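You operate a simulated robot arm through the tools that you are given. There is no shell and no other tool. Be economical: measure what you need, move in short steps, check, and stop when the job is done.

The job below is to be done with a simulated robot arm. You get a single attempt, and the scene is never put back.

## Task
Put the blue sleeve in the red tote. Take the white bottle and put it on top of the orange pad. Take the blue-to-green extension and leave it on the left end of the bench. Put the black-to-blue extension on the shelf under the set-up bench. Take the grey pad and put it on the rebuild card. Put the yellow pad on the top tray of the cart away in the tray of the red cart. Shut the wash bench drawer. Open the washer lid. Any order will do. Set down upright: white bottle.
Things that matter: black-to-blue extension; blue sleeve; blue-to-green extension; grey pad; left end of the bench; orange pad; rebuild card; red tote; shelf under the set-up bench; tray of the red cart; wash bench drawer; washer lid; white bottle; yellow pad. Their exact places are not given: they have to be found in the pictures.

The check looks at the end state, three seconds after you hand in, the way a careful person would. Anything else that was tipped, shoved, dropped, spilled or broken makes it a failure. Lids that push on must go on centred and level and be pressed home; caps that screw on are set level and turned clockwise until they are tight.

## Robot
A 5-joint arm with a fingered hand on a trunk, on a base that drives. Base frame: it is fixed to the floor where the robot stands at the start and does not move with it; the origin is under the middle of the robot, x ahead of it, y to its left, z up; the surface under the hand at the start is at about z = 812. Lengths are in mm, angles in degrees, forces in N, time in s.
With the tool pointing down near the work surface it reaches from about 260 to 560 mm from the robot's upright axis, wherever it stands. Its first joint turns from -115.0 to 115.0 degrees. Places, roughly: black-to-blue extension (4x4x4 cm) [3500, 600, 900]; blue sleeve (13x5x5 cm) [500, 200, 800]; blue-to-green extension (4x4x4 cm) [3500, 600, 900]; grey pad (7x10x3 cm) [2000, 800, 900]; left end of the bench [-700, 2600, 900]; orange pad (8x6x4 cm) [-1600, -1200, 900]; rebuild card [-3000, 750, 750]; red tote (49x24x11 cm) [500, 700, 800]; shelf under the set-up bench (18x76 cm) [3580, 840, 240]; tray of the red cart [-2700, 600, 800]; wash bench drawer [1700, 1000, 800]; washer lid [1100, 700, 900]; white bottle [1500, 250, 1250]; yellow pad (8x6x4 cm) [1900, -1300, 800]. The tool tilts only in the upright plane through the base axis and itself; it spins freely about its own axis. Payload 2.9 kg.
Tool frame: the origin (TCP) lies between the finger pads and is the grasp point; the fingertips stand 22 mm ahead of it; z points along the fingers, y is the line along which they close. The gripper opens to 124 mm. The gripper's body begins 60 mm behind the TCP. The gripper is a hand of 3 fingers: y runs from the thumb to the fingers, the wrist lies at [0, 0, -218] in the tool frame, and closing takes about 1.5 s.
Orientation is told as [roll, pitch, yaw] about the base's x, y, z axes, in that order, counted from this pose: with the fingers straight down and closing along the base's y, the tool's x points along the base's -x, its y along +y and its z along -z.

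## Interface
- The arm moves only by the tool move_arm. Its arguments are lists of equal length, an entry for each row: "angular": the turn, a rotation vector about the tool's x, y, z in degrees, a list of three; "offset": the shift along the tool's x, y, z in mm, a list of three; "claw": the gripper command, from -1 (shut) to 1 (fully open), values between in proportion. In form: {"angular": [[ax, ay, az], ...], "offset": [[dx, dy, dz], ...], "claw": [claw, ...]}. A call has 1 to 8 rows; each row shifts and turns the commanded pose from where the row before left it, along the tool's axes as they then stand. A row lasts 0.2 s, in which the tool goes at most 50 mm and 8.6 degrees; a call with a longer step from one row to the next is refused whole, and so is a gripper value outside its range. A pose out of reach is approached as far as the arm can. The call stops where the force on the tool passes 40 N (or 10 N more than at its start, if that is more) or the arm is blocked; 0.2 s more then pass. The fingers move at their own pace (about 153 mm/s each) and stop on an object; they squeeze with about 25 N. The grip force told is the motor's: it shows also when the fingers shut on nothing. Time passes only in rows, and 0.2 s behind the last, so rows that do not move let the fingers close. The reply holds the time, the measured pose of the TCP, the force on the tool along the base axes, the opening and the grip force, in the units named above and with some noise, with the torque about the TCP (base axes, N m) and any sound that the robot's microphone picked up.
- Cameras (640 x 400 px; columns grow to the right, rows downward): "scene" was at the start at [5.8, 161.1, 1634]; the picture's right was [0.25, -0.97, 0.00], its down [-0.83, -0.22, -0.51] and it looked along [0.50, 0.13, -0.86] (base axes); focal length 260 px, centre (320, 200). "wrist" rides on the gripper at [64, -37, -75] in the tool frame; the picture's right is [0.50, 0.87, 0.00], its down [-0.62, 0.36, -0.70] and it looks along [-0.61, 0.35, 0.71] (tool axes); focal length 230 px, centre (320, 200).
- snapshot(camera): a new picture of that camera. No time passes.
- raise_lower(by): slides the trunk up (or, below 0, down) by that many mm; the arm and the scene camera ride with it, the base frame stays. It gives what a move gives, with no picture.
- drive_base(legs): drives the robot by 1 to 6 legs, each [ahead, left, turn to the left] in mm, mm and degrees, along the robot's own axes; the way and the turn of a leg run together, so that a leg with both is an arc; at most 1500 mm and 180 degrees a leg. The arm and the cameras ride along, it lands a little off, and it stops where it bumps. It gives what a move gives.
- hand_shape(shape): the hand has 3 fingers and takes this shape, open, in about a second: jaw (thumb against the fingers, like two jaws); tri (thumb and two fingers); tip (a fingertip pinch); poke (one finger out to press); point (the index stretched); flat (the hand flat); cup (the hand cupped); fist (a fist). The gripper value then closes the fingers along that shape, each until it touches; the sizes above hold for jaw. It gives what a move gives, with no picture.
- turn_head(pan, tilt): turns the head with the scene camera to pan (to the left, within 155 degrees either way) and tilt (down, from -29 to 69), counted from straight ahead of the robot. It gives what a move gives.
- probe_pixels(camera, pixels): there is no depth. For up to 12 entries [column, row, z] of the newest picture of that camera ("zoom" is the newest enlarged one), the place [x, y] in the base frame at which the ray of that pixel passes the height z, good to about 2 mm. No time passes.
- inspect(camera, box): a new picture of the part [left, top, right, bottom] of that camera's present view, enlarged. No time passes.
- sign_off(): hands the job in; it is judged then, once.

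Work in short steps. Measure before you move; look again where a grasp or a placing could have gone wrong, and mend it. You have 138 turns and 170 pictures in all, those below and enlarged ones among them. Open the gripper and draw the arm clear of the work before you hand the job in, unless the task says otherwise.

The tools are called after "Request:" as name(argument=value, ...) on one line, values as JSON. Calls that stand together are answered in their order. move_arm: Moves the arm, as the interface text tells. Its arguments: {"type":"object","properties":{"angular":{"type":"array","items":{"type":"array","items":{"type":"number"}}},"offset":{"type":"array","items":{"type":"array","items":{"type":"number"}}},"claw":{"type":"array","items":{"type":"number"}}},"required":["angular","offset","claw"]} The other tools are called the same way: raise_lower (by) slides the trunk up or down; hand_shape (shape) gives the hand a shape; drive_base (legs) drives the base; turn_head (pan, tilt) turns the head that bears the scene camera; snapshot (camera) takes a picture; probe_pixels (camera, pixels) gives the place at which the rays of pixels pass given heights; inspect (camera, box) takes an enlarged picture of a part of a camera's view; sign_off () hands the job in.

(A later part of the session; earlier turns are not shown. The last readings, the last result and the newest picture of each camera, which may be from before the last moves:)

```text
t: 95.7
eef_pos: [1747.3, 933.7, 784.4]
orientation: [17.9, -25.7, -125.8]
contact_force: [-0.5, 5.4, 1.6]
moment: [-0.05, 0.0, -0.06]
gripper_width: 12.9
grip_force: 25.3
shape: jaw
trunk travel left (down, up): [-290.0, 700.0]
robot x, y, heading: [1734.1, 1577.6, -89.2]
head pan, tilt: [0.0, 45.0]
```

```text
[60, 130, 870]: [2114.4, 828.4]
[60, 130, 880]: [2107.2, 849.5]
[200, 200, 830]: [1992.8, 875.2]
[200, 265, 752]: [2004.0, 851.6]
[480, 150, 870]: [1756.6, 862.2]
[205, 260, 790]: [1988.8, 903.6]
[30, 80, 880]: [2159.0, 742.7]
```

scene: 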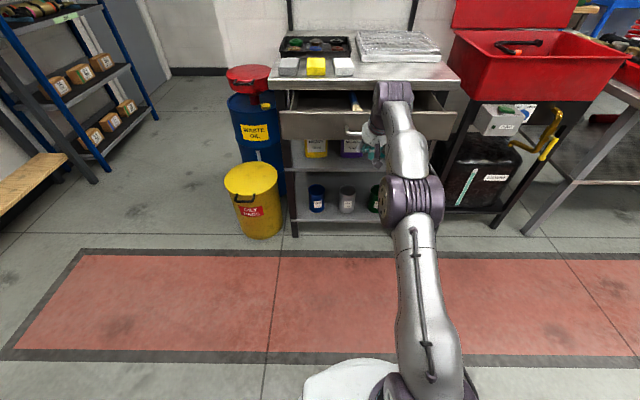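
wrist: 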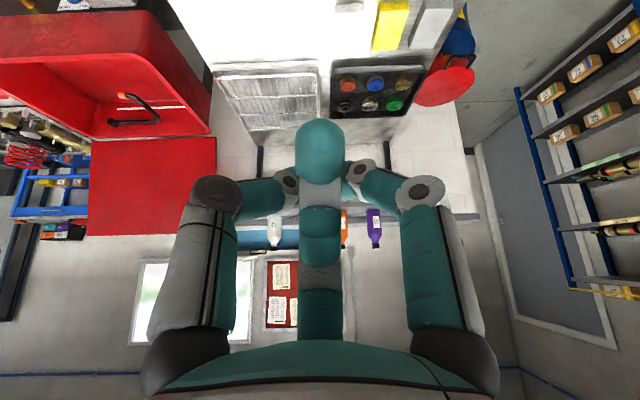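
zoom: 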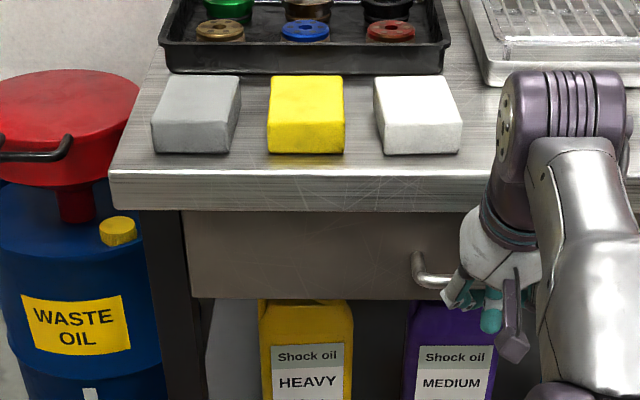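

A contact of 5 N starts. I push the last bit until the force limit says it is home.

Request:
drive_base(legs=[[20, 0, 0]])

Request:
inspect(camera="scene", box=[240, 60, 400, 180])

```text
t: 96.6
eef_pos: [1746.3, 930.1, 782.3]
orientation: [17.2, -24.8, -125.6]
contact_force: [0.2, 21.0, 7.3]
moment: [-0.16, 0.0, 0.07]
gripper_width: 13.1
grip_force: 25.0
shape: jaw
trunk travel left (down, up): [-290.0, 700.0]
robot x, y, heading: [1738.1, 1568.1, -89.3]
head pan, tilt: [0.0, 45.0]
stopped in leg 1: the force on the tool passed its limit at 58 N (the readings are from after the stop); the commanded pose is now the measured one
```

```text
3.33 times, centred on (320, 120) of scene
```

zoom: 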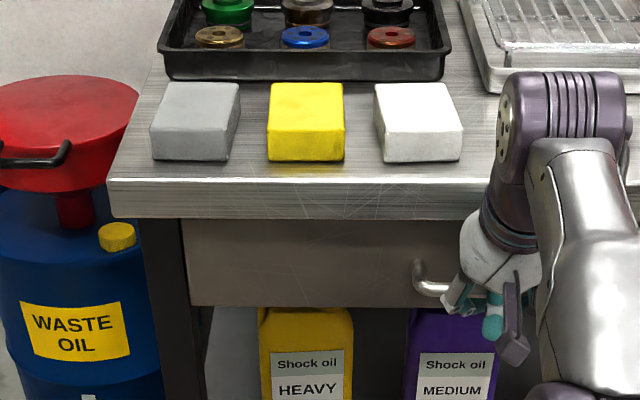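

58 N against the stop, with the force at the handle: the drawer is shut. I back off, raise the trunk, and look toward the set-up bench (+x).

Request:
drive_base(legs=[[-150, 0, 0]])

Request:
raise_lower(by=400)

Request:
turn_head(pan=70, tilt=30)

Request:
snapshot(camera="scene")

```text
t: 98.0
eef_pos: [1742.4, 1079.5, 779.7]
orientation: [17.1, -24.6, -125.6]
contact_force: [0.1, -0.4, 0.2]
moment: [-0.01, 0.0, -0.04]
gripper_width: 12.9
grip_force: 24.9
shape: jaw
trunk travel left (down, up): [-290.0, 700.0]
robot x, y, heading: [1735.6, 1718.9, -89.0]
head pan, tilt: [0.0, 45.0]
```

```text
t: 101.8
eef_pos: [1744.1, 1079.4, 1178.6]
orientation: [17.1, -24.7, -125.4]
contact_force: [-0.4, -0.7, -0.5]
moment: [0.01, -0.01, 0.0]
gripper_width: 12.8
grip_force: 25.2
shape: jaw
trunk travel left (down, up): [-690.0, 300.0]
robot x, y, heading: [1732.3, 1721.4, -89.1]
head pan, tilt: [0.0, 45.0]
```

```text
t: 103.2
eef_pos: [1744.4, 1079.6, 1179.4]
orientation: [17.1, -24.8, -125.5]
contact_force: [0.2, -0.3, 0.5]
moment: [-0.04, 0.02, 0.02]
gripper_width: 13.0
grip_force: 25.1
shape: jaw
trunk travel left (down, up): [-690.0, 300.0]
robot x, y, heading: [1735.3, 1724.1, -89.3]
head pan, tilt: [70.0, 30.0]
```

```text
93 pictures are left
```

scene: 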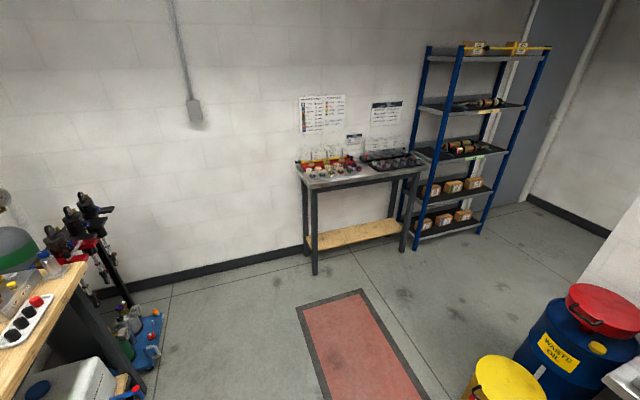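

The set-up bench with its lower shelf shows at (300–425,150–270). I probe it to plan the approach.

Request:
probe_pixels(camera="scene", pixels=[[315, 190, 870], [425, 172, 870], [315, 250, 240], [403, 232, 240], [315, 273, 0], [405, 250, 0], [335, 172, 900], [400, 160, 900], [475, 375, 350], [300, 310, 0]])

Request:
inspect(camera="scene", box=[280, 80, 440, 280])

```text
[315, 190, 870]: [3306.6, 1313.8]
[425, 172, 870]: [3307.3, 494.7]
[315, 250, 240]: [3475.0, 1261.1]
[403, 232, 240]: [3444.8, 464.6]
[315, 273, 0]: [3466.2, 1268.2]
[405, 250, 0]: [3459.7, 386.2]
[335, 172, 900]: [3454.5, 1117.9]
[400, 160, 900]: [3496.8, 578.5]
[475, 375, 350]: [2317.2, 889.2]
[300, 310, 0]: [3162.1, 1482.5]
```

```text
2.00 times, centred on (360, 180) of scene
```

zoom: 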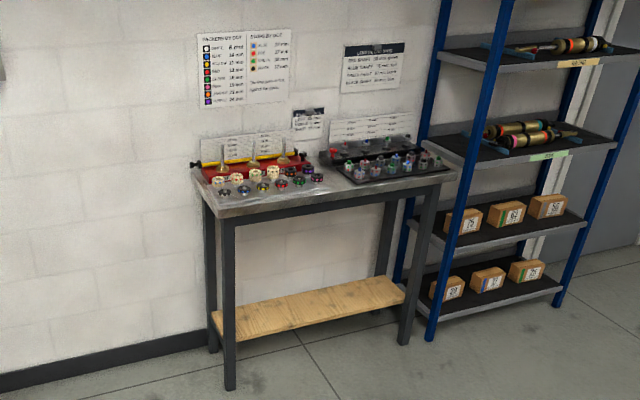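

I straighten the tool to vertical and draw the arm in first, then drive to the set-up bench facing +x.

Request:
move_arm(angular=[[3.6, 5.7, 0], [3.6, 5.7, 0], [3.6, 5.7, 0], [3.6, 5.7, 0], [0, 0, 0], [0, 0, 0]], offset=[[30.1, -19, -18.2], [31.7, -20, -13.9], [32.9, -20.8, -9.3], [33.5, -21.2, -4.7], [33.8, -21.4, 0], [33.8, -21.4, 0]], claw=[-1, -0.5, 0, 0.5, 1, 1])

Request:
drive_base(legs=[[0, 950, 0], [0, 0, 89], [0, -1000, 0], [200, 0, 0]])

Request:
turn_head(pan=0, tilt=50)

Request:
snapshot(camera="scene")

```text
t: 104.6
eef_pos: [1740.4, 1319.8, 1168.1]
orientation: [1.5, -2.3, -121.7]
contact_force: [0.0, 0.9, -0.7]
moment: [-0.04, -0.01, 0.02]
gripper_width: 123.9
grip_force: 0.1
shape: jaw
trunk travel left (down, up): [-690.0, 300.0]
robot x, y, heading: [1736.1, 1724.0, -89.5]
head pan, tilt: [70.0, 30.0]
```

```text
t: 119.5
eef_pos: [3315.4, 739.0, 1165.9]
orientation: [1.5, -2.3, -31.0]
contact_force: [-0.2, 0.8, -0.1]
moment: [0.0, 0.02, 0.03]
gripper_width: 123.9
grip_force: 0.1
shape: jaw
trunk travel left (down, up): [-690.0, 300.0]
robot x, y, heading: [2911.5, 724.9, 1.3]
head pan, tilt: [70.0, 30.0]
```

```text
t: 120.9
eef_pos: [3314.3, 739.2, 1166.8]
orientation: [1.6, -2.3, -30.9]
contact_force: [-0.3, 0.0, -0.5]
moment: [0.0, 0.0, -0.01]
gripper_width: 124.0
grip_force: 0.0
shape: jaw
trunk travel left (down, up): [-690.0, 300.0]
robot x, y, heading: [2908.3, 726.2, 1.4]
head pan, tilt: [0.0, 50.0]
```

```text
91 pictures are left
```

scene: 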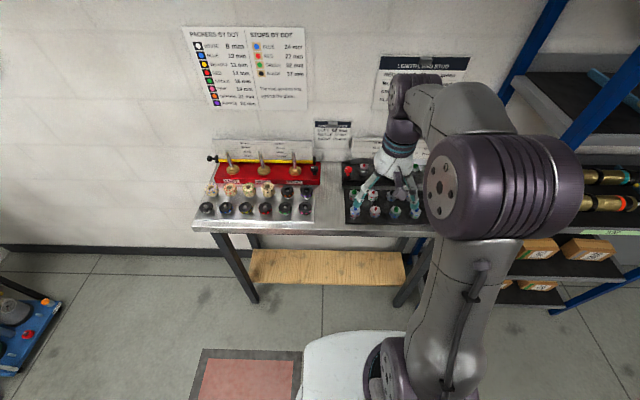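

The rack is behind the arm. I swing the arm left and inspect the rack and the signs.

Request:
move_arm(angular=[[0, 0, 0], [0, 0, 0], [0, 0, 0], [0, 0, 0], [0, 0, 0]], offset=[[25.8, 42.9, 0], [25.8, 42.9, 0], [25.8, 42.9, 0], [25.8, 42.9, 0], [25.8, 42.9, 0]], claw=[1, 1, 1, 1, 1])

Request:
inspect(camera="scene", box=[320, 130, 440, 240])

Request:
inspect(camera="scene", box=[300, 40, 480, 160])

```text
t: 122.1
eef_pos: [3316.6, 990.5, 1165.5]
orientation: [2.0, -0.9, -30.9]
contact_force: [-0.3, 0.8, 0.5]
moment: [-0.02, 0.01, -0.05]
gripper_width: 123.6
grip_force: 0.1
shape: jaw
trunk travel left (down, up): [-690.0, 300.0]
robot x, y, heading: [2911.0, 724.9, 1.6]
head pan, tilt: [0.0, 50.0]
```

```text
3.64 times, centred on (380, 185) of scene
```

zoom: 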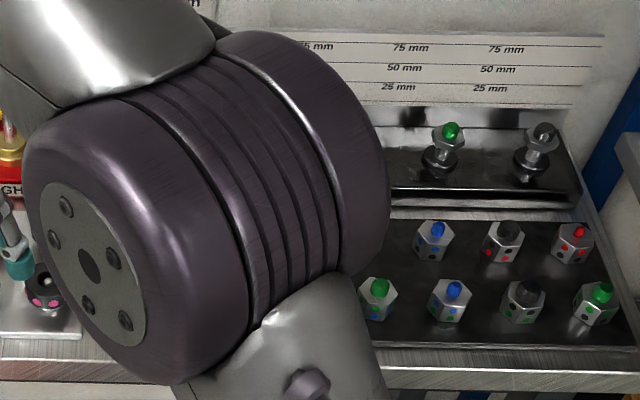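

```text
3.33 times, centred on (390, 100) of scene
```

zoom: 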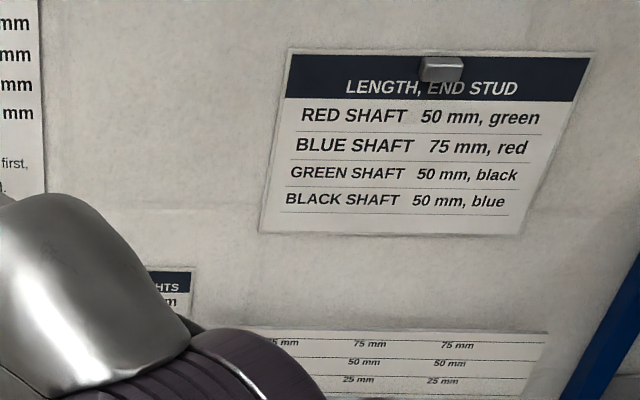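

The extensions are hex pieces with a coloured stud on top and colour dots on their sides. I bring the wrist camera close to the rack to read them.

Request:
move_arm(angular=[[0, 0, 0], [0, 0, 0], [0, 0, 0], [0, 0, 0], [0, 0, 0], [0, 0, 0], [0, 0, 0], [0, 0, 0]], offset=[[-19.8, -39.1, 12], [-19.8, -39.1, 12], [-19.8, -39.1, 12], [-19.8, -39.1, 12], [-19.8, -39.1, 12], [-19.8, -39.1, 12], [-19.8, -39.1, 12], [-19.8, -39.1, 12]], claw=[1, 1, 1, 1, 1, 1, 1, 1])

Request:
snapshot(camera="wrist")

Request:
inspect(camera="scene", box=[180, 10, 380, 160])

```text
t: 123.9
eef_pos: [3294.5, 639.6, 1069.7]
orientation: [0.9, -2.5, -31.0]
contact_force: [-0.3, 0.4, -0.8]
moment: [0.02, 0.02, 0.0]
gripper_width: 124.1
grip_force: 0.1
shape: jaw
trunk travel left (down, up): [-690.0, 300.0]
robot x, y, heading: [2910.4, 727.8, 1.6]
head pan, tilt: [0.0, 50.0]
```

```text
88 pictures are left
```

wrist: 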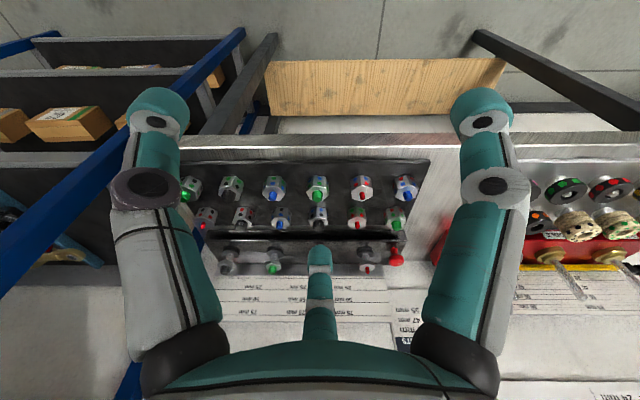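

```text
2.67 times, centred on (280, 85) of scene
```

zoom: 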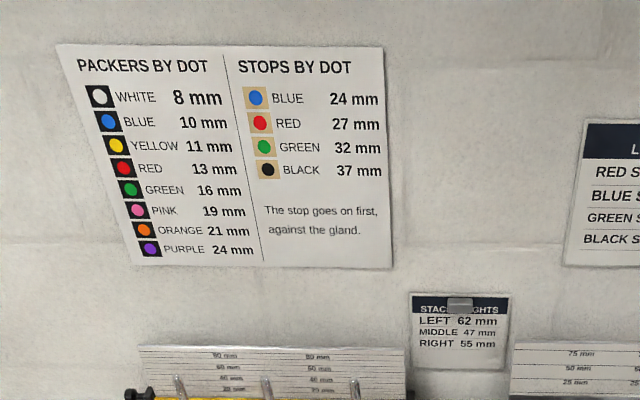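

The sign ("RED SHAFT 50 mm, END STUD green") suggests X-to-Y means socket X (dots), stud Y (top). I zoom in on the rack.

Request:
inspect(camera="wrist", box=[170, 160, 330, 260])

Request:
inspect(camera="wrist", box=[290, 160, 430, 260])

```text
4.00 times, centred on (250, 210) of wrist
```

zoom: 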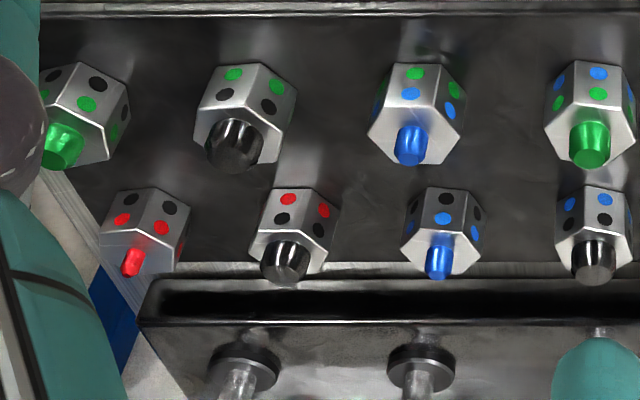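

```text
4.00 times, centred on (360, 210) of wrist
```

zoom: 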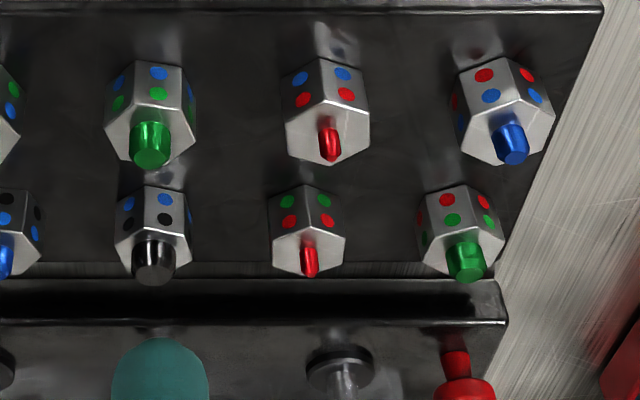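

Each hex has the stud's colour in the upper dot and the socket's colour in the lower dot. So black-to-blue is back row third (wrist ≈(280,214)); blue-to-green is front row fourth (≈(318,187)). I probe the positions of these and their neighbours.

Request:
probe_pixels(camera="wrist", pixels=[[280, 214, 900], [242, 214, 900], [320, 214, 900], [273, 188, 900], [318, 188, 900], [231, 188, 900], [362, 187, 900], [318, 188, 885], [318, 188, 915], [300, 238, 900], [300, 140, 880], [300, 162, 890]])

Request:
probe_pixels(camera="scene", pixels=[[320, 230, 870], [250, 265, 240], [405, 280, 240], [250, 285, 240]])

```text
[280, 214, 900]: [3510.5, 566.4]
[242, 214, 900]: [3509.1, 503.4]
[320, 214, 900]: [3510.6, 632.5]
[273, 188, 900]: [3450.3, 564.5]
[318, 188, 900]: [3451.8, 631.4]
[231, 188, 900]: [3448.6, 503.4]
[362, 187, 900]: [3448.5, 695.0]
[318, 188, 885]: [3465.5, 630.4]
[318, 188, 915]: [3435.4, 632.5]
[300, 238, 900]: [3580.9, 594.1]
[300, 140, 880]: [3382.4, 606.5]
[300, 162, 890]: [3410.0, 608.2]
```

```text
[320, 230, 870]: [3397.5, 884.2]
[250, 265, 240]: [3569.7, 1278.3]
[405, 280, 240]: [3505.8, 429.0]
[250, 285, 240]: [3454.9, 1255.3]
```

Grid pitch is about 65×60 mm. For both targets the finger directions {−x, ±60°} give most room, which is yaw −90. I drive 130 mm closer, spin, and go above the black-to-blue one.

Request:
drive_base(legs=[[130, -60, -1.5]])

Request:
move_arm(angular=[[0, 0, 8.43], [0, 0, 8.43], [0, 0, 8.43], [0, 0, 8.43], [0, 0, 8.43], [0, 0, 8.43], [0, 0, 8.43]], offset=[[0, 0, 0], [0, 0, 0], [0, 0, 0], [0, 0, 0], [0, 0, 0], [0, 0, 0], [0, 0, 0]], claw=[1, 1, 1, 1, 1, 1, 1])

```text
t: 125.2
eef_pos: [3422.9, 572.5, 1069.9]
orientation: [0.7, -2.5, -32.4]
contact_force: [0.3, -0.5, 0.3]
moment: [0.03, 0.01, -0.05]
gripper_width: 123.8
grip_force: 0.0
shape: jaw
trunk travel left (down, up): [-690.0, 300.0]
robot x, y, heading: [3041.8, 667.5, -0.2]
head pan, tilt: [0.0, 50.0]
```

```text
t: 126.8
eef_pos: [3422.8, 572.3, 1070.9]
orientation: [2.5, -0.7, -91.3]
contact_force: [1.0, -0.4, -0.3]
moment: [0.0, 0.04, -0.04]
gripper_width: 124.1
grip_force: 0.0
shape: jaw
trunk travel left (down, up): [-690.0, 300.0]
robot x, y, heading: [3046.1, 670.2, -0.2]
head pan, tilt: [0.0, 50.0]
```

I level the tool (≈2.5° residual tilt), move over the target and down to z≈1000, then look.

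Request:
move_arm(angular=[[2.5, 0.7, 0], [0, 0, 0], [0, 0, 0], [0, 0, 0]], offset=[[-2.3, 43.5, 0], [-2.3, 43.5, 0], [0, 0, 35], [0, 0, 35]], claw=[1, 0.5, 0.2, 0.2])

Request:
snapshot(camera="wrist")

```text
t: 127.8
eef_pos: [3511.9, 566.8, 1000.2]
orientation: [-0.1, 0.0, -91.3]
contact_force: [0.0, 0.1, 0.1]
moment: [0.0, 0.03, 0.01]
gripper_width: 75.0
grip_force: 0.1
shape: jaw
trunk travel left (down, up): [-690.0, 300.0]
robot x, y, heading: [3044.3, 670.1, 0.0]
head pan, tilt: [0.0, 50.0]
```

```text
84 pictures are left
```

wrist: 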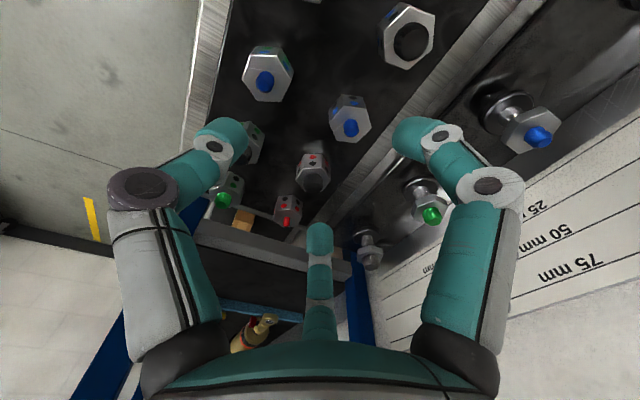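

Request:
probe_pixels(camera="wrist", pixels=[[350, 128, 900], [350, 128, 920], [350, 128, 940], [352, 113, 900], [265, 82, 920], [313, 180, 920], [408, 42, 920]])

Request:
inspect(camera="wrist", box=[230, 20, 430, 180])

```text
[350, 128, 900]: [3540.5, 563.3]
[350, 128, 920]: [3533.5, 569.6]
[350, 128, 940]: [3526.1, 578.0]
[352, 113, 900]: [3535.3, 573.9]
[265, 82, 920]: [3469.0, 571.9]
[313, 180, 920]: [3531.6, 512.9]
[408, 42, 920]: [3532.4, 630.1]
```

```text
2.50 times, centred on (330, 100) of wrist
```

zoom: 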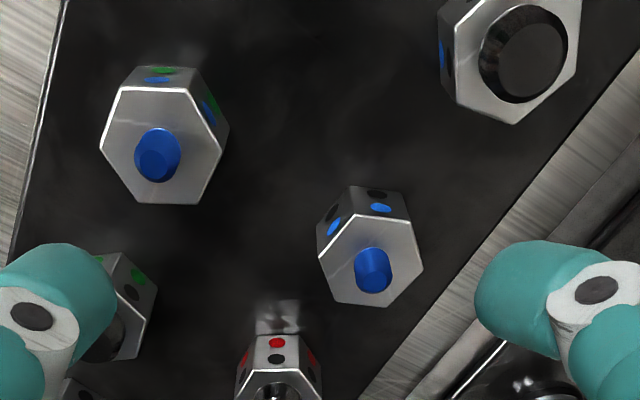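

The stud tip triangulates to (3540,563,901), so the hex stands on a tray at z≈862. I centre over it with a 62 mm opening and lower to z≈915 for a check.

Request:
move_arm(angular=[[0, 0, 0], [0, 0, 0], [0, 0, 0], [0, 0, 0]], offset=[[-4, 27, 0], [0, 0, 40], [0, 0, 30], [0, 0, 12]], claw=[0, 0, 0, 0])

Request:
snapshot(camera="wrist")

```text
t: 128.8
eef_pos: [3536.2, 562.9, 918.9]
orientation: [0.0, 0.0, -91.3]
contact_force: [0.5, 0.3, -0.2]
moment: [0.01, 0.01, -0.02]
gripper_width: 62.4
grip_force: 0.1
shape: jaw
trunk travel left (down, up): [-690.0, 300.0]
robot x, y, heading: [3042.6, 670.4, 0.3]
head pan, tilt: [0.0, 50.0]
```

```text
82 pictures are left
```

wrist: 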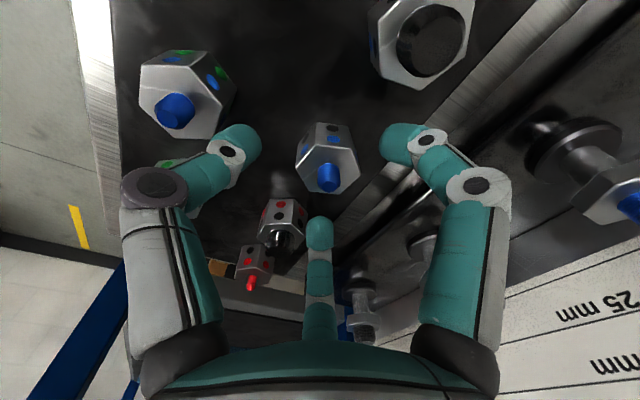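

Well centred. I lower to z≈888 and close.

Request:
move_arm(angular=[[0, 0, 0], [0, 0, 0], [0, 0, 0], [0, 0, 0], [0, 0, 0], [0, 0, 0], [0, 0, 0]], offset=[[0, 3, 15], [0, 0, 15], [0, 0, 0], [0, 0, 0], [0, 0, 0], [0, 0, 0], [0, 0, 0]], claw=[0, 0, -0.3, -0.6, -1, -1, -1])

Request:
snapshot(camera="wrist")

```text
t: 130.4
eef_pos: [3538.8, 561.2, 891.3]
orientation: [0.2, 0.0, -91.3]
contact_force: [-0.6, 0.1, 10.4]
moment: [0.02, 0.17, -0.01]
gripper_width: 31.2
grip_force: 25.3
shape: jaw
trunk travel left (down, up): [-690.0, 300.0]
robot x, y, heading: [3043.3, 666.1, 0.3]
head pan, tilt: [0.0, 50.0]
```

```text
81 pictures are left
```

wrist: 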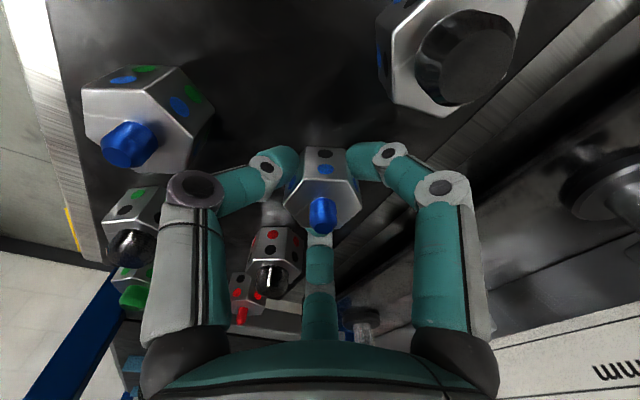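

Held at 31 mm (black lower dot, blue upper dot and stud). I lift it clear and back the robot off, sideways to the middle of the bench.

Request:
move_arm(angular=[[0, 0, 0], [0, 0, 0], [0, 0, 0]], offset=[[0, 0, -20], [0, 0, -40], [0, 0, -40]], claw=[-1, -1, -1])

Request:
drive_base(legs=[[-320, 0, 0], [0, 250, 0]])

Request:
raise_lower(by=-400)

Request:
raise_lower(by=-230)

Request:
turn_head(pan=0, tilt=30)

Request:
snapshot(camera="scene")

```text
t: 131.2
eef_pos: [3540.5, 562.0, 991.8]
orientation: [0.0, 0.0, -91.3]
contact_force: [-0.2, 0.0, -0.1]
moment: [-0.03, 0.03, -0.01]
gripper_width: 30.9
grip_force: 25.0
shape: jaw
trunk travel left (down, up): [-690.0, 300.0]
robot x, y, heading: [3044.0, 668.4, 0.2]
head pan, tilt: [0.0, 50.0]
```

```text
t: 134.8
eef_pos: [3224.0, 813.3, 990.8]
orientation: [0.0, -0.1, -91.3]
contact_force: [-0.2, 1.0, -0.3]
moment: [0.02, -0.02, 0.03]
gripper_width: 31.1
grip_force: 25.3
shape: jaw
trunk travel left (down, up): [-690.0, 300.0]
robot x, y, heading: [2727.8, 921.1, -0.1]
head pan, tilt: [0.0, 50.0]
```

```text
t: 138.6
eef_pos: [3223.6, 812.9, 590.7]
orientation: [0.0, -0.1, -91.3]
contact_force: [0.5, -0.3, -0.6]
moment: [0.02, 0.01, 0.0]
gripper_width: 31.4
grip_force: 25.3
shape: jaw
trunk travel left (down, up): [-290.0, 700.0]
robot x, y, heading: [2726.0, 917.0, -0.0]
head pan, tilt: [0.0, 50.0]
```

```text
t: 141.0
eef_pos: [3223.9, 811.8, 360.8]
orientation: [0.0, 0.0, -91.3]
contact_force: [0.5, 1.0, -1.6]
moment: [0.02, 0.01, 0.01]
gripper_width: 31.0
grip_force: 25.0
shape: jaw
trunk travel left (down, up): [-60.0, 930.0]
robot x, y, heading: [2722.4, 919.3, 0.2]
head pan, tilt: [0.0, 50.0]
```

```text
t: 141.8
eef_pos: [3223.8, 811.8, 361.6]
orientation: [0.0, -0.1, -91.3]
contact_force: [1.1, 0.4, -0.8]
moment: [-0.01, -0.01, 0.01]
gripper_width: 31.1
grip_force: 24.8
shape: jaw
trunk travel left (down, up): [-60.0, 930.0]
robot x, y, heading: [2725.1, 919.5, 0.1]
head pan, tilt: [0.0, 30.0]
```

```text
80 pictures are left
```

scene: 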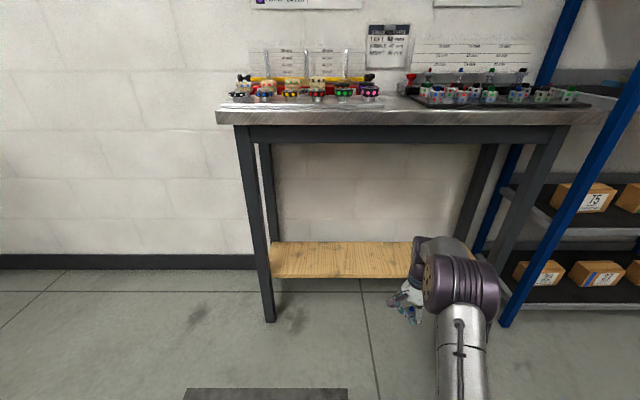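

Request:
probe_pixels(camera="scene", pixels=[[340, 277, 240], [340, 272, 240], [340, 243, 240], [340, 277, 220], [340, 243, 260], [271, 320, 0], [400, 270, 240], [225, 122, 850]])

Request:
inspect(camera="scene", box=[230, 200, 530, 360])

```text
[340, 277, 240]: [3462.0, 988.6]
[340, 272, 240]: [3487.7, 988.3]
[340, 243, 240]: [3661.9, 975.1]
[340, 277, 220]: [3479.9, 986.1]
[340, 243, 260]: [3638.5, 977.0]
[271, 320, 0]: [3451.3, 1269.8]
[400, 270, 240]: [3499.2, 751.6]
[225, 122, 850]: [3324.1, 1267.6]
```

```text
2.13 times, centred on (380, 280) of scene
```

zoom: 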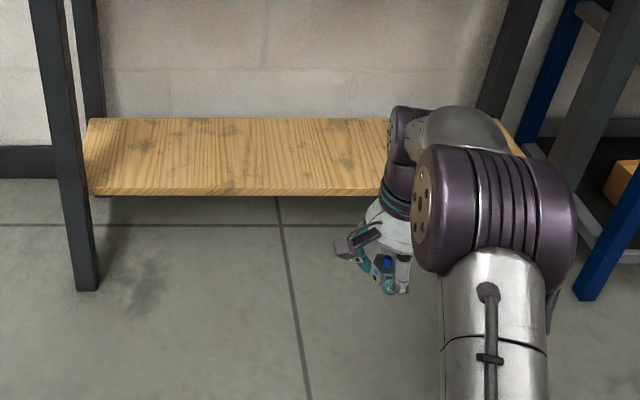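

The shelf top is z≈240, x 3490–3665. I drive ahead so the hand is over it at x≈3550.

Request:
drive_base(legs=[[325, 0, 0]])

Request:
snapshot(camera="wrist")

Request:
snapshot(camera="scene")

```text
t: 144.0
eef_pos: [3549.7, 812.6, 361.1]
orientation: [0.1, 0.0, -91.3]
contact_force: [-1.1, -0.2, -0.3]
moment: [-0.01, 0.01, 0.02]
gripper_width: 30.9
grip_force: 24.8
shape: jaw
trunk travel left (down, up): [-60.0, 930.0]
robot x, y, heading: [3052.3, 920.8, 0.1]
head pan, tilt: [0.0, 30.0]
```

```text
78 pictures are left
```

wrist: 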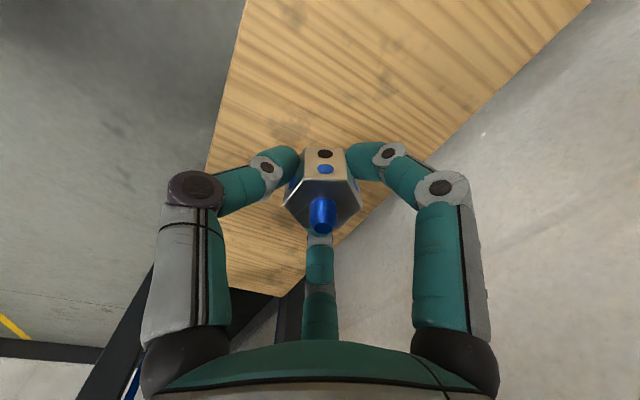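

```text
77 pictures are left
```

scene: 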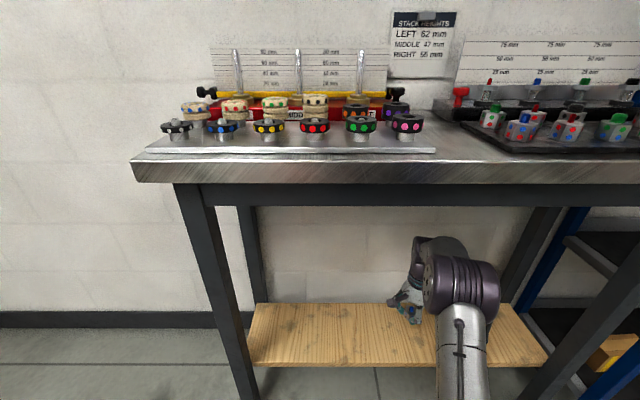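

The piece is over the shelf. I lower it in decreasing steps until it touches.

Request:
move_arm(angular=[[0, 0, 0], [0, 0, 0], [0, 0, 0], [0, 0, 0], [0, 0, 0], [0, 0, 0], [0, 0, 0]], offset=[[0, 0, 35], [0, 0, 30], [0, 0, 10], [0, 0, 5], [0, 0, 4], [0, 0, 4], [0, 0, 4]], claw=[-1, -1, -1, -1, -1, -1, -1])

Request:
inspect(camera="scene", box=[320, 240, 520, 400])

```text
t: 145.6
eef_pos: [3548.9, 812.8, 269.3]
orientation: [0.0, -0.1, -91.4]
contact_force: [-0.1, 0.1, -0.4]
moment: [0.0, 0.0, 0.0]
gripper_width: 30.7
grip_force: 25.6
shape: jaw
trunk travel left (down, up): [-60.0, 930.0]
robot x, y, heading: [3052.1, 920.7, 0.2]
head pan, tilt: [0.0, 30.0]
```

```text
2.50 times, centred on (420, 320) of scene
```

zoom: 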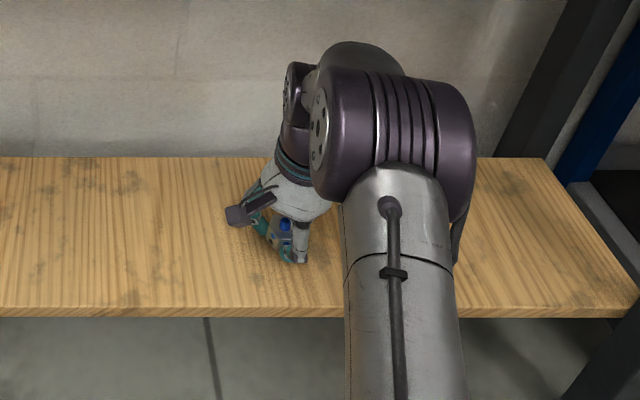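

No touch yet; I keep lowering by small steps.

Request:
move_arm(angular=[[0, 0, 0], [0, 0, 0], [0, 0, 0], [0, 0, 0], [0, 0, 0]], offset=[[0, 0, 4], [0, 0, 4], [0, 0, 4], [0, 0, 4], [0, 0, 0]], claw=[-1, -1, -1, -1, -1])

```text
t: 146.6
eef_pos: [3549.7, 813.4, 260.1]
orientation: [0.4, -0.1, -91.3]
contact_force: [-10.3, 1.5, 32.3]
moment: [0.08, 0.54, -0.05]
gripper_width: 32.3
grip_force: 25.1
shape: jaw
trunk travel left (down, up): [-60.0, 930.0]
robot x, y, heading: [3051.2, 919.1, -0.2]
head pan, tilt: [0.0, 30.0]
stopped in row 4: the force on the tool passed its limit at 45 N (the readings are from after the stop); the commanded pose is now the measured one
```

Contact at z≈260: it stands on the shelf. I ease up 3 mm, open and withdraw upward.

Request:
move_arm(angular=[[0, 0, 0], [0, 0, 0], [0, 0, 0], [0, 0, 0], [0, 0, 0], [0, 0, 0], [0, 0, 0]], offset=[[0, 0, -3], [0, 0, 0], [0, 0, 0], [0, 0, -15], [0, 0, -35], [0, 0, -40], [0, 0, -20]], claw=[-1, -0.4, 0, 0.2, 0.3, 0.3, 0.3])

Request:
snapshot(camera="wrist")

```text
t: 148.2
eef_pos: [3548.8, 811.9, 368.3]
orientation: [0.2, 0.1, -91.3]
contact_force: [-0.3, 0.7, 0.3]
moment: [0.0, -0.03, 0.0]
gripper_width: 80.1
grip_force: 0.0
shape: jaw
trunk travel left (down, up): [-60.0, 930.0]
robot x, y, heading: [3051.1, 916.9, -0.1]
head pan, tilt: [0.0, 30.0]
```

```text
75 pictures are left
```

wrist: 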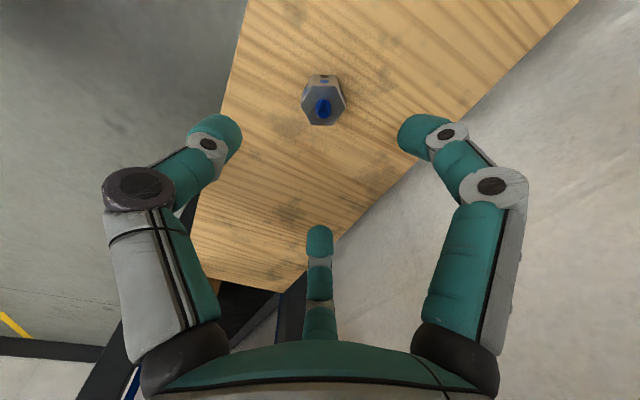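

It stands on the shelf. I back out, raise the trunk, and go above the blue-to-green piece (expected near (3469,630)).

Request:
drive_base(legs=[[-330, 0, 0]])

Request:
raise_lower(by=400)

Request:
raise_lower(by=230)

Request:
drive_base(legs=[[0, -182, 0], [250, 0, 0]])

Request:
snapshot(camera="wrist")

```text
t: 150.3
eef_pos: [3215.7, 807.4, 368.0]
orientation: [0.2, -0.1, -91.8]
contact_force: [0.1, -0.3, 0.5]
moment: [-0.02, 0.0, -0.01]
gripper_width: 80.1
grip_force: 0.1
shape: jaw
trunk travel left (down, up): [-60.0, 930.0]
robot x, y, heading: [2718.9, 918.4, -0.2]
head pan, tilt: [0.0, 30.0]
```

```text
t: 154.2
eef_pos: [3217.3, 808.8, 768.2]
orientation: [0.2, -0.1, -91.7]
contact_force: [-0.3, -1.1, -0.3]
moment: [0.03, 0.02, 0.0]
gripper_width: 80.3
grip_force: 0.1
shape: jaw
trunk travel left (down, up): [-460.0, 530.0]
robot x, y, heading: [2715.2, 921.7, -0.4]
head pan, tilt: [0.0, 30.0]
```

```text
t: 156.6
eef_pos: [3215.5, 808.8, 997.9]
orientation: [0.1, 0.0, -91.7]
contact_force: [0.1, 0.2, -0.7]
moment: [-0.03, -0.01, 0.03]
gripper_width: 80.3
grip_force: 0.0
shape: jaw
trunk travel left (down, up): [-690.0, 300.0]
robot x, y, heading: [2717.8, 920.4, -0.0]
head pan, tilt: [0.0, 30.0]
```

```text
t: 159.6
eef_pos: [3469.5, 626.7, 998.3]
orientation: [0.1, 0.0, -91.4]
contact_force: [-0.2, -0.1, 0.0]
moment: [-0.05, 0.0, -0.01]
gripper_width: 80.1
grip_force: 0.0
shape: jaw
trunk travel left (down, up): [-690.0, 300.0]
robot x, y, heading: [2968.3, 733.1, 0.0]
head pan, tilt: [0.0, 30.0]
```

```text
74 pictures are left
```

wrist: 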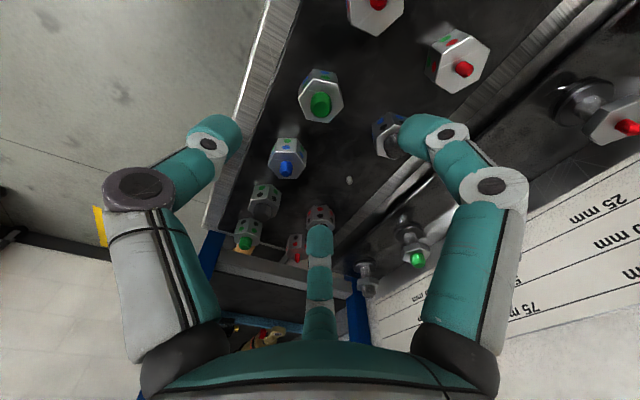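

The green-studded piece is at (321,103), next to the blue-studded one. I probe its stud at z 901 and zoom on its dots.

Request:
probe_pixels(camera="wrist", pixels=[[321, 104, 901], [287, 167, 901], [463, 68, 901]])

Request:
inspect(camera="wrist", box=[260, 50, 380, 150])

```text
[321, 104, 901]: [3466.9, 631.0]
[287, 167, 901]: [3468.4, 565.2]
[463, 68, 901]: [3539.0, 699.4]
```

```text
4.00 times, centred on (320, 100) of wrist
```

zoom: 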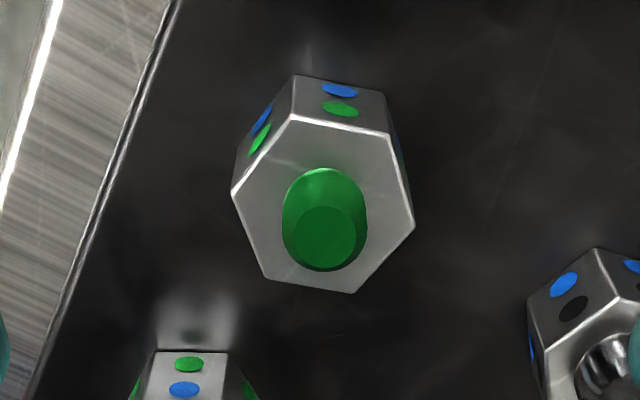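

Blue lower, green upper dots: it is the blue-to-green one, centre (3467,631). I lower over it and close.

Request:
move_arm(angular=[[0, 0, 0], [0, 0, 0], [0, 0, 0], [0, 0, 0], [0, 0, 0], [0, 0, 0], [0, 0, 0], [0, 0, 0]], offset=[[4.3, -2.6, 20], [0, 0, 40], [0, 0, 30], [0, 0, 18], [0, 0, 0], [0, 0, 0], [0, 0, 0], [0, 0, 0]], claw=[0, 0, 0, 0, -0.3, -0.7, -1, -1])

Request:
snapshot(camera="wrist")

```text
t: 161.4
eef_pos: [3466.8, 631.8, 891.2]
orientation: [0.2, 0.0, -91.4]
contact_force: [-0.1, 0.4, 0.5]
moment: [0.02, 0.03, 0.01]
gripper_width: 27.4
grip_force: 24.8
shape: jaw
trunk travel left (down, up): [-690.0, 300.0]
robot x, y, heading: [2967.7, 736.5, 0.2]
head pan, tilt: [0.0, 30.0]
```

```text
72 pictures are left
```

wrist: 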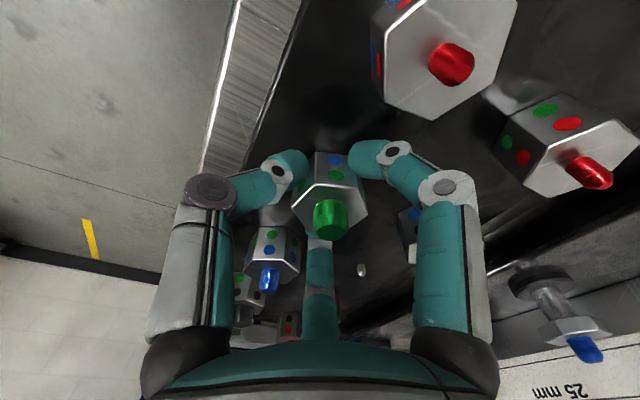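

Held. I lift it and drive to the left end of the counter bench on the other side of the room.

Request:
move_arm(angular=[[0, 0, 0], [0, 0, 0], [0, 0, 0], [0, 0, 0]], offset=[[0, 0, -20], [0, 0, -45], [0, 0, -45], [0, 0, -30]], claw=[-1, -1, -1, -1])

Request:
drive_base(legs=[[-300, 0, 0], [0, 865, 0], [-1500, 0, 0], [-1500, 0, 0], [0, 0, 90], [0, 300, 0]])

Request:
turn_head(pan=0, tilt=40)

Request:
snapshot(camera="scene")

```text
t: 162.4
eef_pos: [3465.7, 633.0, 1031.4]
orientation: [0.2, 0.0, -91.4]
contact_force: [-0.7, 0.3, -0.9]
moment: [-0.02, -0.02, 0.02]
gripper_width: 27.2
grip_force: 25.3
shape: jaw
trunk travel left (down, up): [-690.0, 300.0]
robot x, y, heading: [2968.9, 733.0, 0.0]
head pan, tilt: [0.0, 30.0]
```

```text
t: 188.1
eef_pos: [-522.4, 2101.8, 1030.8]
orientation: [0.1, -0.1, -2.1]
contact_force: [-0.1, 0.3, -0.6]
moment: [0.0, 0.0, 0.02]
gripper_width: 27.3
grip_force: 25.4
shape: jaw
trunk travel left (down, up): [-690.0, 300.0]
robot x, y, heading: [-632.3, 1606.7, 89.7]
head pan, tilt: [0.0, 30.0]
```

```text
t: 188.8
eef_pos: [-523.0, 2102.4, 1029.5]
orientation: [0.2, 0.0, -2.1]
contact_force: [0.3, 1.0, -1.3]
moment: [-0.03, 0.0, 0.0]
gripper_width: 26.9
grip_force: 25.4
shape: jaw
trunk travel left (down, up): [-690.0, 300.0]
robot x, y, heading: [-630.3, 1611.1, 89.5]
head pan, tilt: [0.0, 40.0]
```

```text
71 pictures are left
```

scene: 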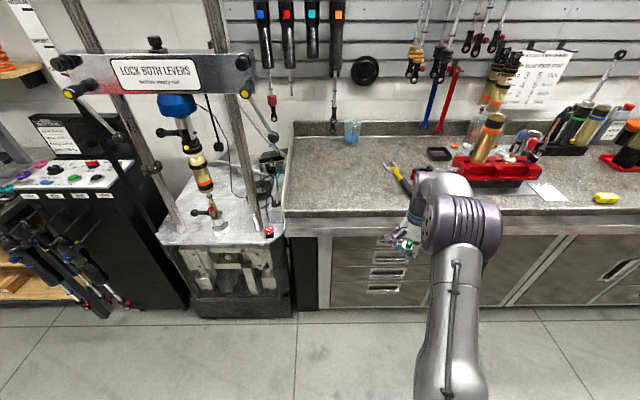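

The counter's left end is free around (330,185), with a glass at (352,132) and a tool at (395,175). I probe it.

Request:
probe_pixels(camera="scene", pixels=[[287, 213, 900], [335, 185, 900], [340, 212, 900], [352, 140, 900], [390, 165, 900], [300, 135, 900], [408, 245, 1000]])

```text
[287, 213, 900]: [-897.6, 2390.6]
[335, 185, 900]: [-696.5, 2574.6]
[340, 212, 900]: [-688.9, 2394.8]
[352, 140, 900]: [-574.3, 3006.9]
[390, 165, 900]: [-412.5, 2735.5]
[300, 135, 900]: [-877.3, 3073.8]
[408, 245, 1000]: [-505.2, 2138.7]
```

I drive 420 mm ahead and swing the hand left to about (−720,2540).

Request:
drive_base(legs=[[420, 0, 0]])

Request:
move_arm(angular=[[0, 0, 0], [0, 0, 0], [0, 0, 0], [0, 0, 0]], offset=[[48.9, 3.2, 0], [48.9, 3.2, 0], [48.9, 3.2, 0], [48.9, 3.2, 0]], claw=[-1, -1, -1, -1])

Request:
snapshot(camera="wrist")

Request:
snapshot(camera="scene")

```text
t: 191.4
eef_pos: [-521.8, 2523.2, 1030.6]
orientation: [0.2, 0.0, -1.7]
contact_force: [0.3, 0.1, -1.2]
moment: [-0.02, -0.01, -0.02]
gripper_width: 27.0
grip_force: 25.8
shape: jaw
trunk travel left (down, up): [-690.0, 300.0]
robot x, y, heading: [-626.4, 2028.0, 89.7]
head pan, tilt: [0.0, 40.0]
```

```text
t: 192.4
eef_pos: [-716.4, 2542.2, 1032.3]
orientation: [0.2, 0.0, -1.8]
contact_force: [-0.9, -1.2, -0.6]
moment: [-0.03, 0.01, 0.01]
gripper_width: 27.1
grip_force: 25.7
shape: jaw
trunk travel left (down, up): [-690.0, 300.0]
robot x, y, heading: [-626.9, 2026.6, 89.6]
head pan, tilt: [0.0, 40.0]
```

```text
70 pictures are left
```

wrist: 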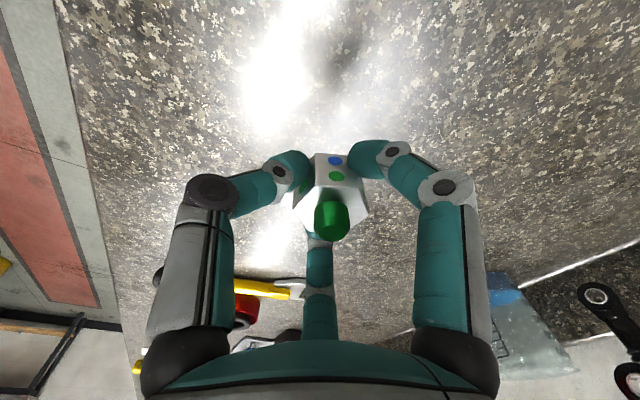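

```text
69 pictures are left
```

scene: 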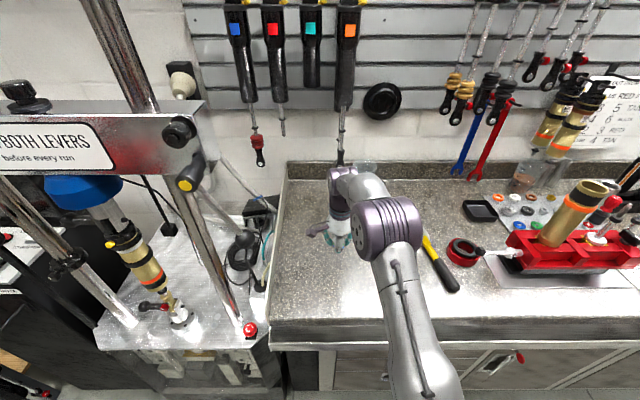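

Over clear counter surface. I lower step by step until it touches.

Request:
move_arm(angular=[[0, 0, 0], [0, 0, 0], [0, 0, 0], [0, 0, 0], [0, 0, 0], [0, 0, 0], [0, 0, 0], [0, 0, 0]], offset=[[0, 0, 40], [0, 0, 15], [0, 0, 8], [0, 0, 8], [0, 0, 8], [0, 0, 8], [0, 0, 8], [0, 0, 8]], claw=[-1, -1, -1, -1, -1, -1, -1, -1])

Request:
inspect(camera="scene", box=[260, 160, 440, 340])

```text
t: 193.9
eef_pos: [-716.2, 2541.1, 951.5]
orientation: [1.1, 0.3, -1.8]
contact_force: [1.2, -7.7, 25.2]
moment: [-0.3, -0.08, -0.05]
gripper_width: 28.3
grip_force: 24.7
shape: jaw
trunk travel left (down, up): [-690.0, 300.0]
robot x, y, heading: [-624.6, 2026.8, 89.7]
head pan, tilt: [0.0, 40.0]
stopped in row 7: the force on the tool passed its limit at 48 N (the readings are from after the stop); the commanded pose is now the measured one
```

```text
2.22 times, centred on (350, 250) of scene
```

zoom: 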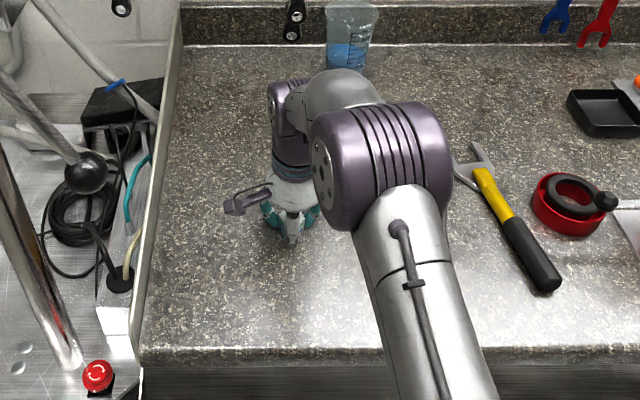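

It stands on the counter (top ≈ z 925). I ease up, release and rise.

Request:
move_arm(angular=[[0, 0, 0], [0, 0, 0], [0, 0, 0], [0, 0, 0], [0, 0, 0], [0, 0, 0], [0, 0, 0], [0, 0, 0]], offset=[[0, 0, -4], [0, 0, 0], [0, 0, 0], [0, 0, -10], [0, 0, -30], [0, 0, -40], [0, 0, -40], [0, 0, -40]], claw=[-1, -0.5, -0.1, 0.2, 0.3, 0.3, 1, 1])

Request:
snapshot(camera="wrist")

```text
t: 195.7
eef_pos: [-717.6, 2540.6, 1110.7]
orientation: [0.8, 0.2, -1.9]
contact_force: [-0.7, 0.2, 0.9]
moment: [0.0, 0.01, 0.0]
gripper_width: 123.8
grip_force: 0.1
shape: jaw
trunk travel left (down, up): [-690.0, 300.0]
robot x, y, heading: [-628.9, 2029.0, 89.6]
head pan, tilt: [0.0, 40.0]
```

```text
67 pictures are left
```

wrist: 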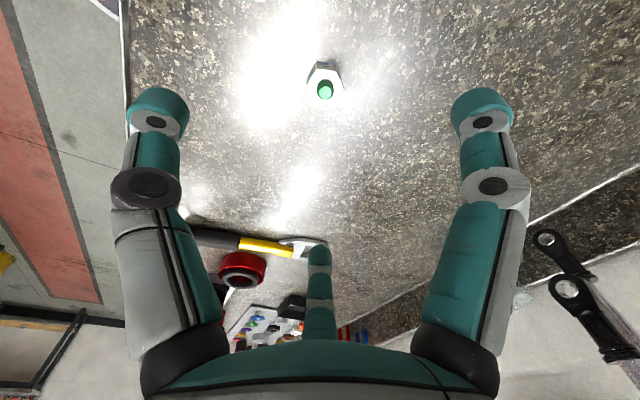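

It stands upright on the left end of the counter. Next I go for the grey pad on the wash bench.

Request:
drive_base(legs=[[-430, 0, 0], [0, -1500, 0], [0, 0, -180], [0, 1080, 0], [150, 0, 0]])

Request:
turn_head(pan=10, tilt=50)

Request:
snapshot(camera="scene")

Request:
snapshot(camera="wrist")

```text
t: 218.8
eef_pos: [2026.5, 895.1, 1110.9]
orientation: [0.8, 0.3, 176.3]
contact_force: [0.5, -0.1, 0.6]
moment: [0.02, -0.04, -0.02]
gripper_width: 123.7
grip_force: 0.0
shape: jaw
trunk travel left (down, up): [-690.0, 300.0]
robot x, y, heading: [1952.1, 1415.9, -92.2]
head pan, tilt: [0.0, 40.0]
```

```text
t: 219.6
eef_pos: [2025.3, 895.2, 1112.2]
orientation: [0.8, 0.2, 176.3]
contact_force: [0.6, -0.3, 0.3]
moment: [-0.01, 0.01, -0.02]
gripper_width: 123.7
grip_force: 0.0
shape: jaw
trunk travel left (down, up): [-690.0, 300.0]
robot x, y, heading: [1951.5, 1413.6, -92.2]
head pan, tilt: [10.0, 50.0]
```

```text
66 pictures are left
```

scene: 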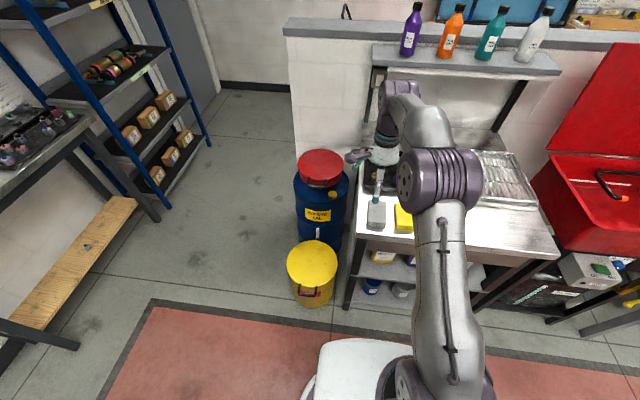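

```text
65 pictures are left
```

wrist: 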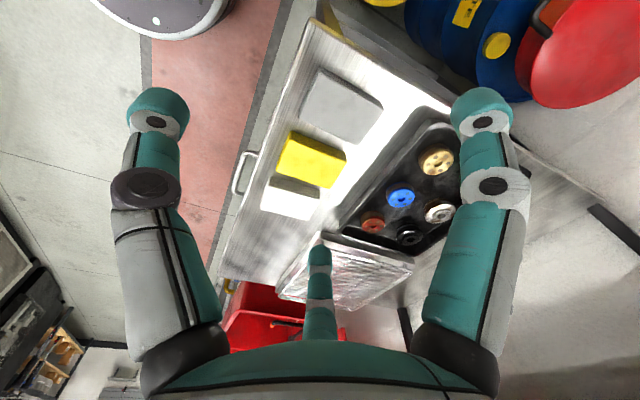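

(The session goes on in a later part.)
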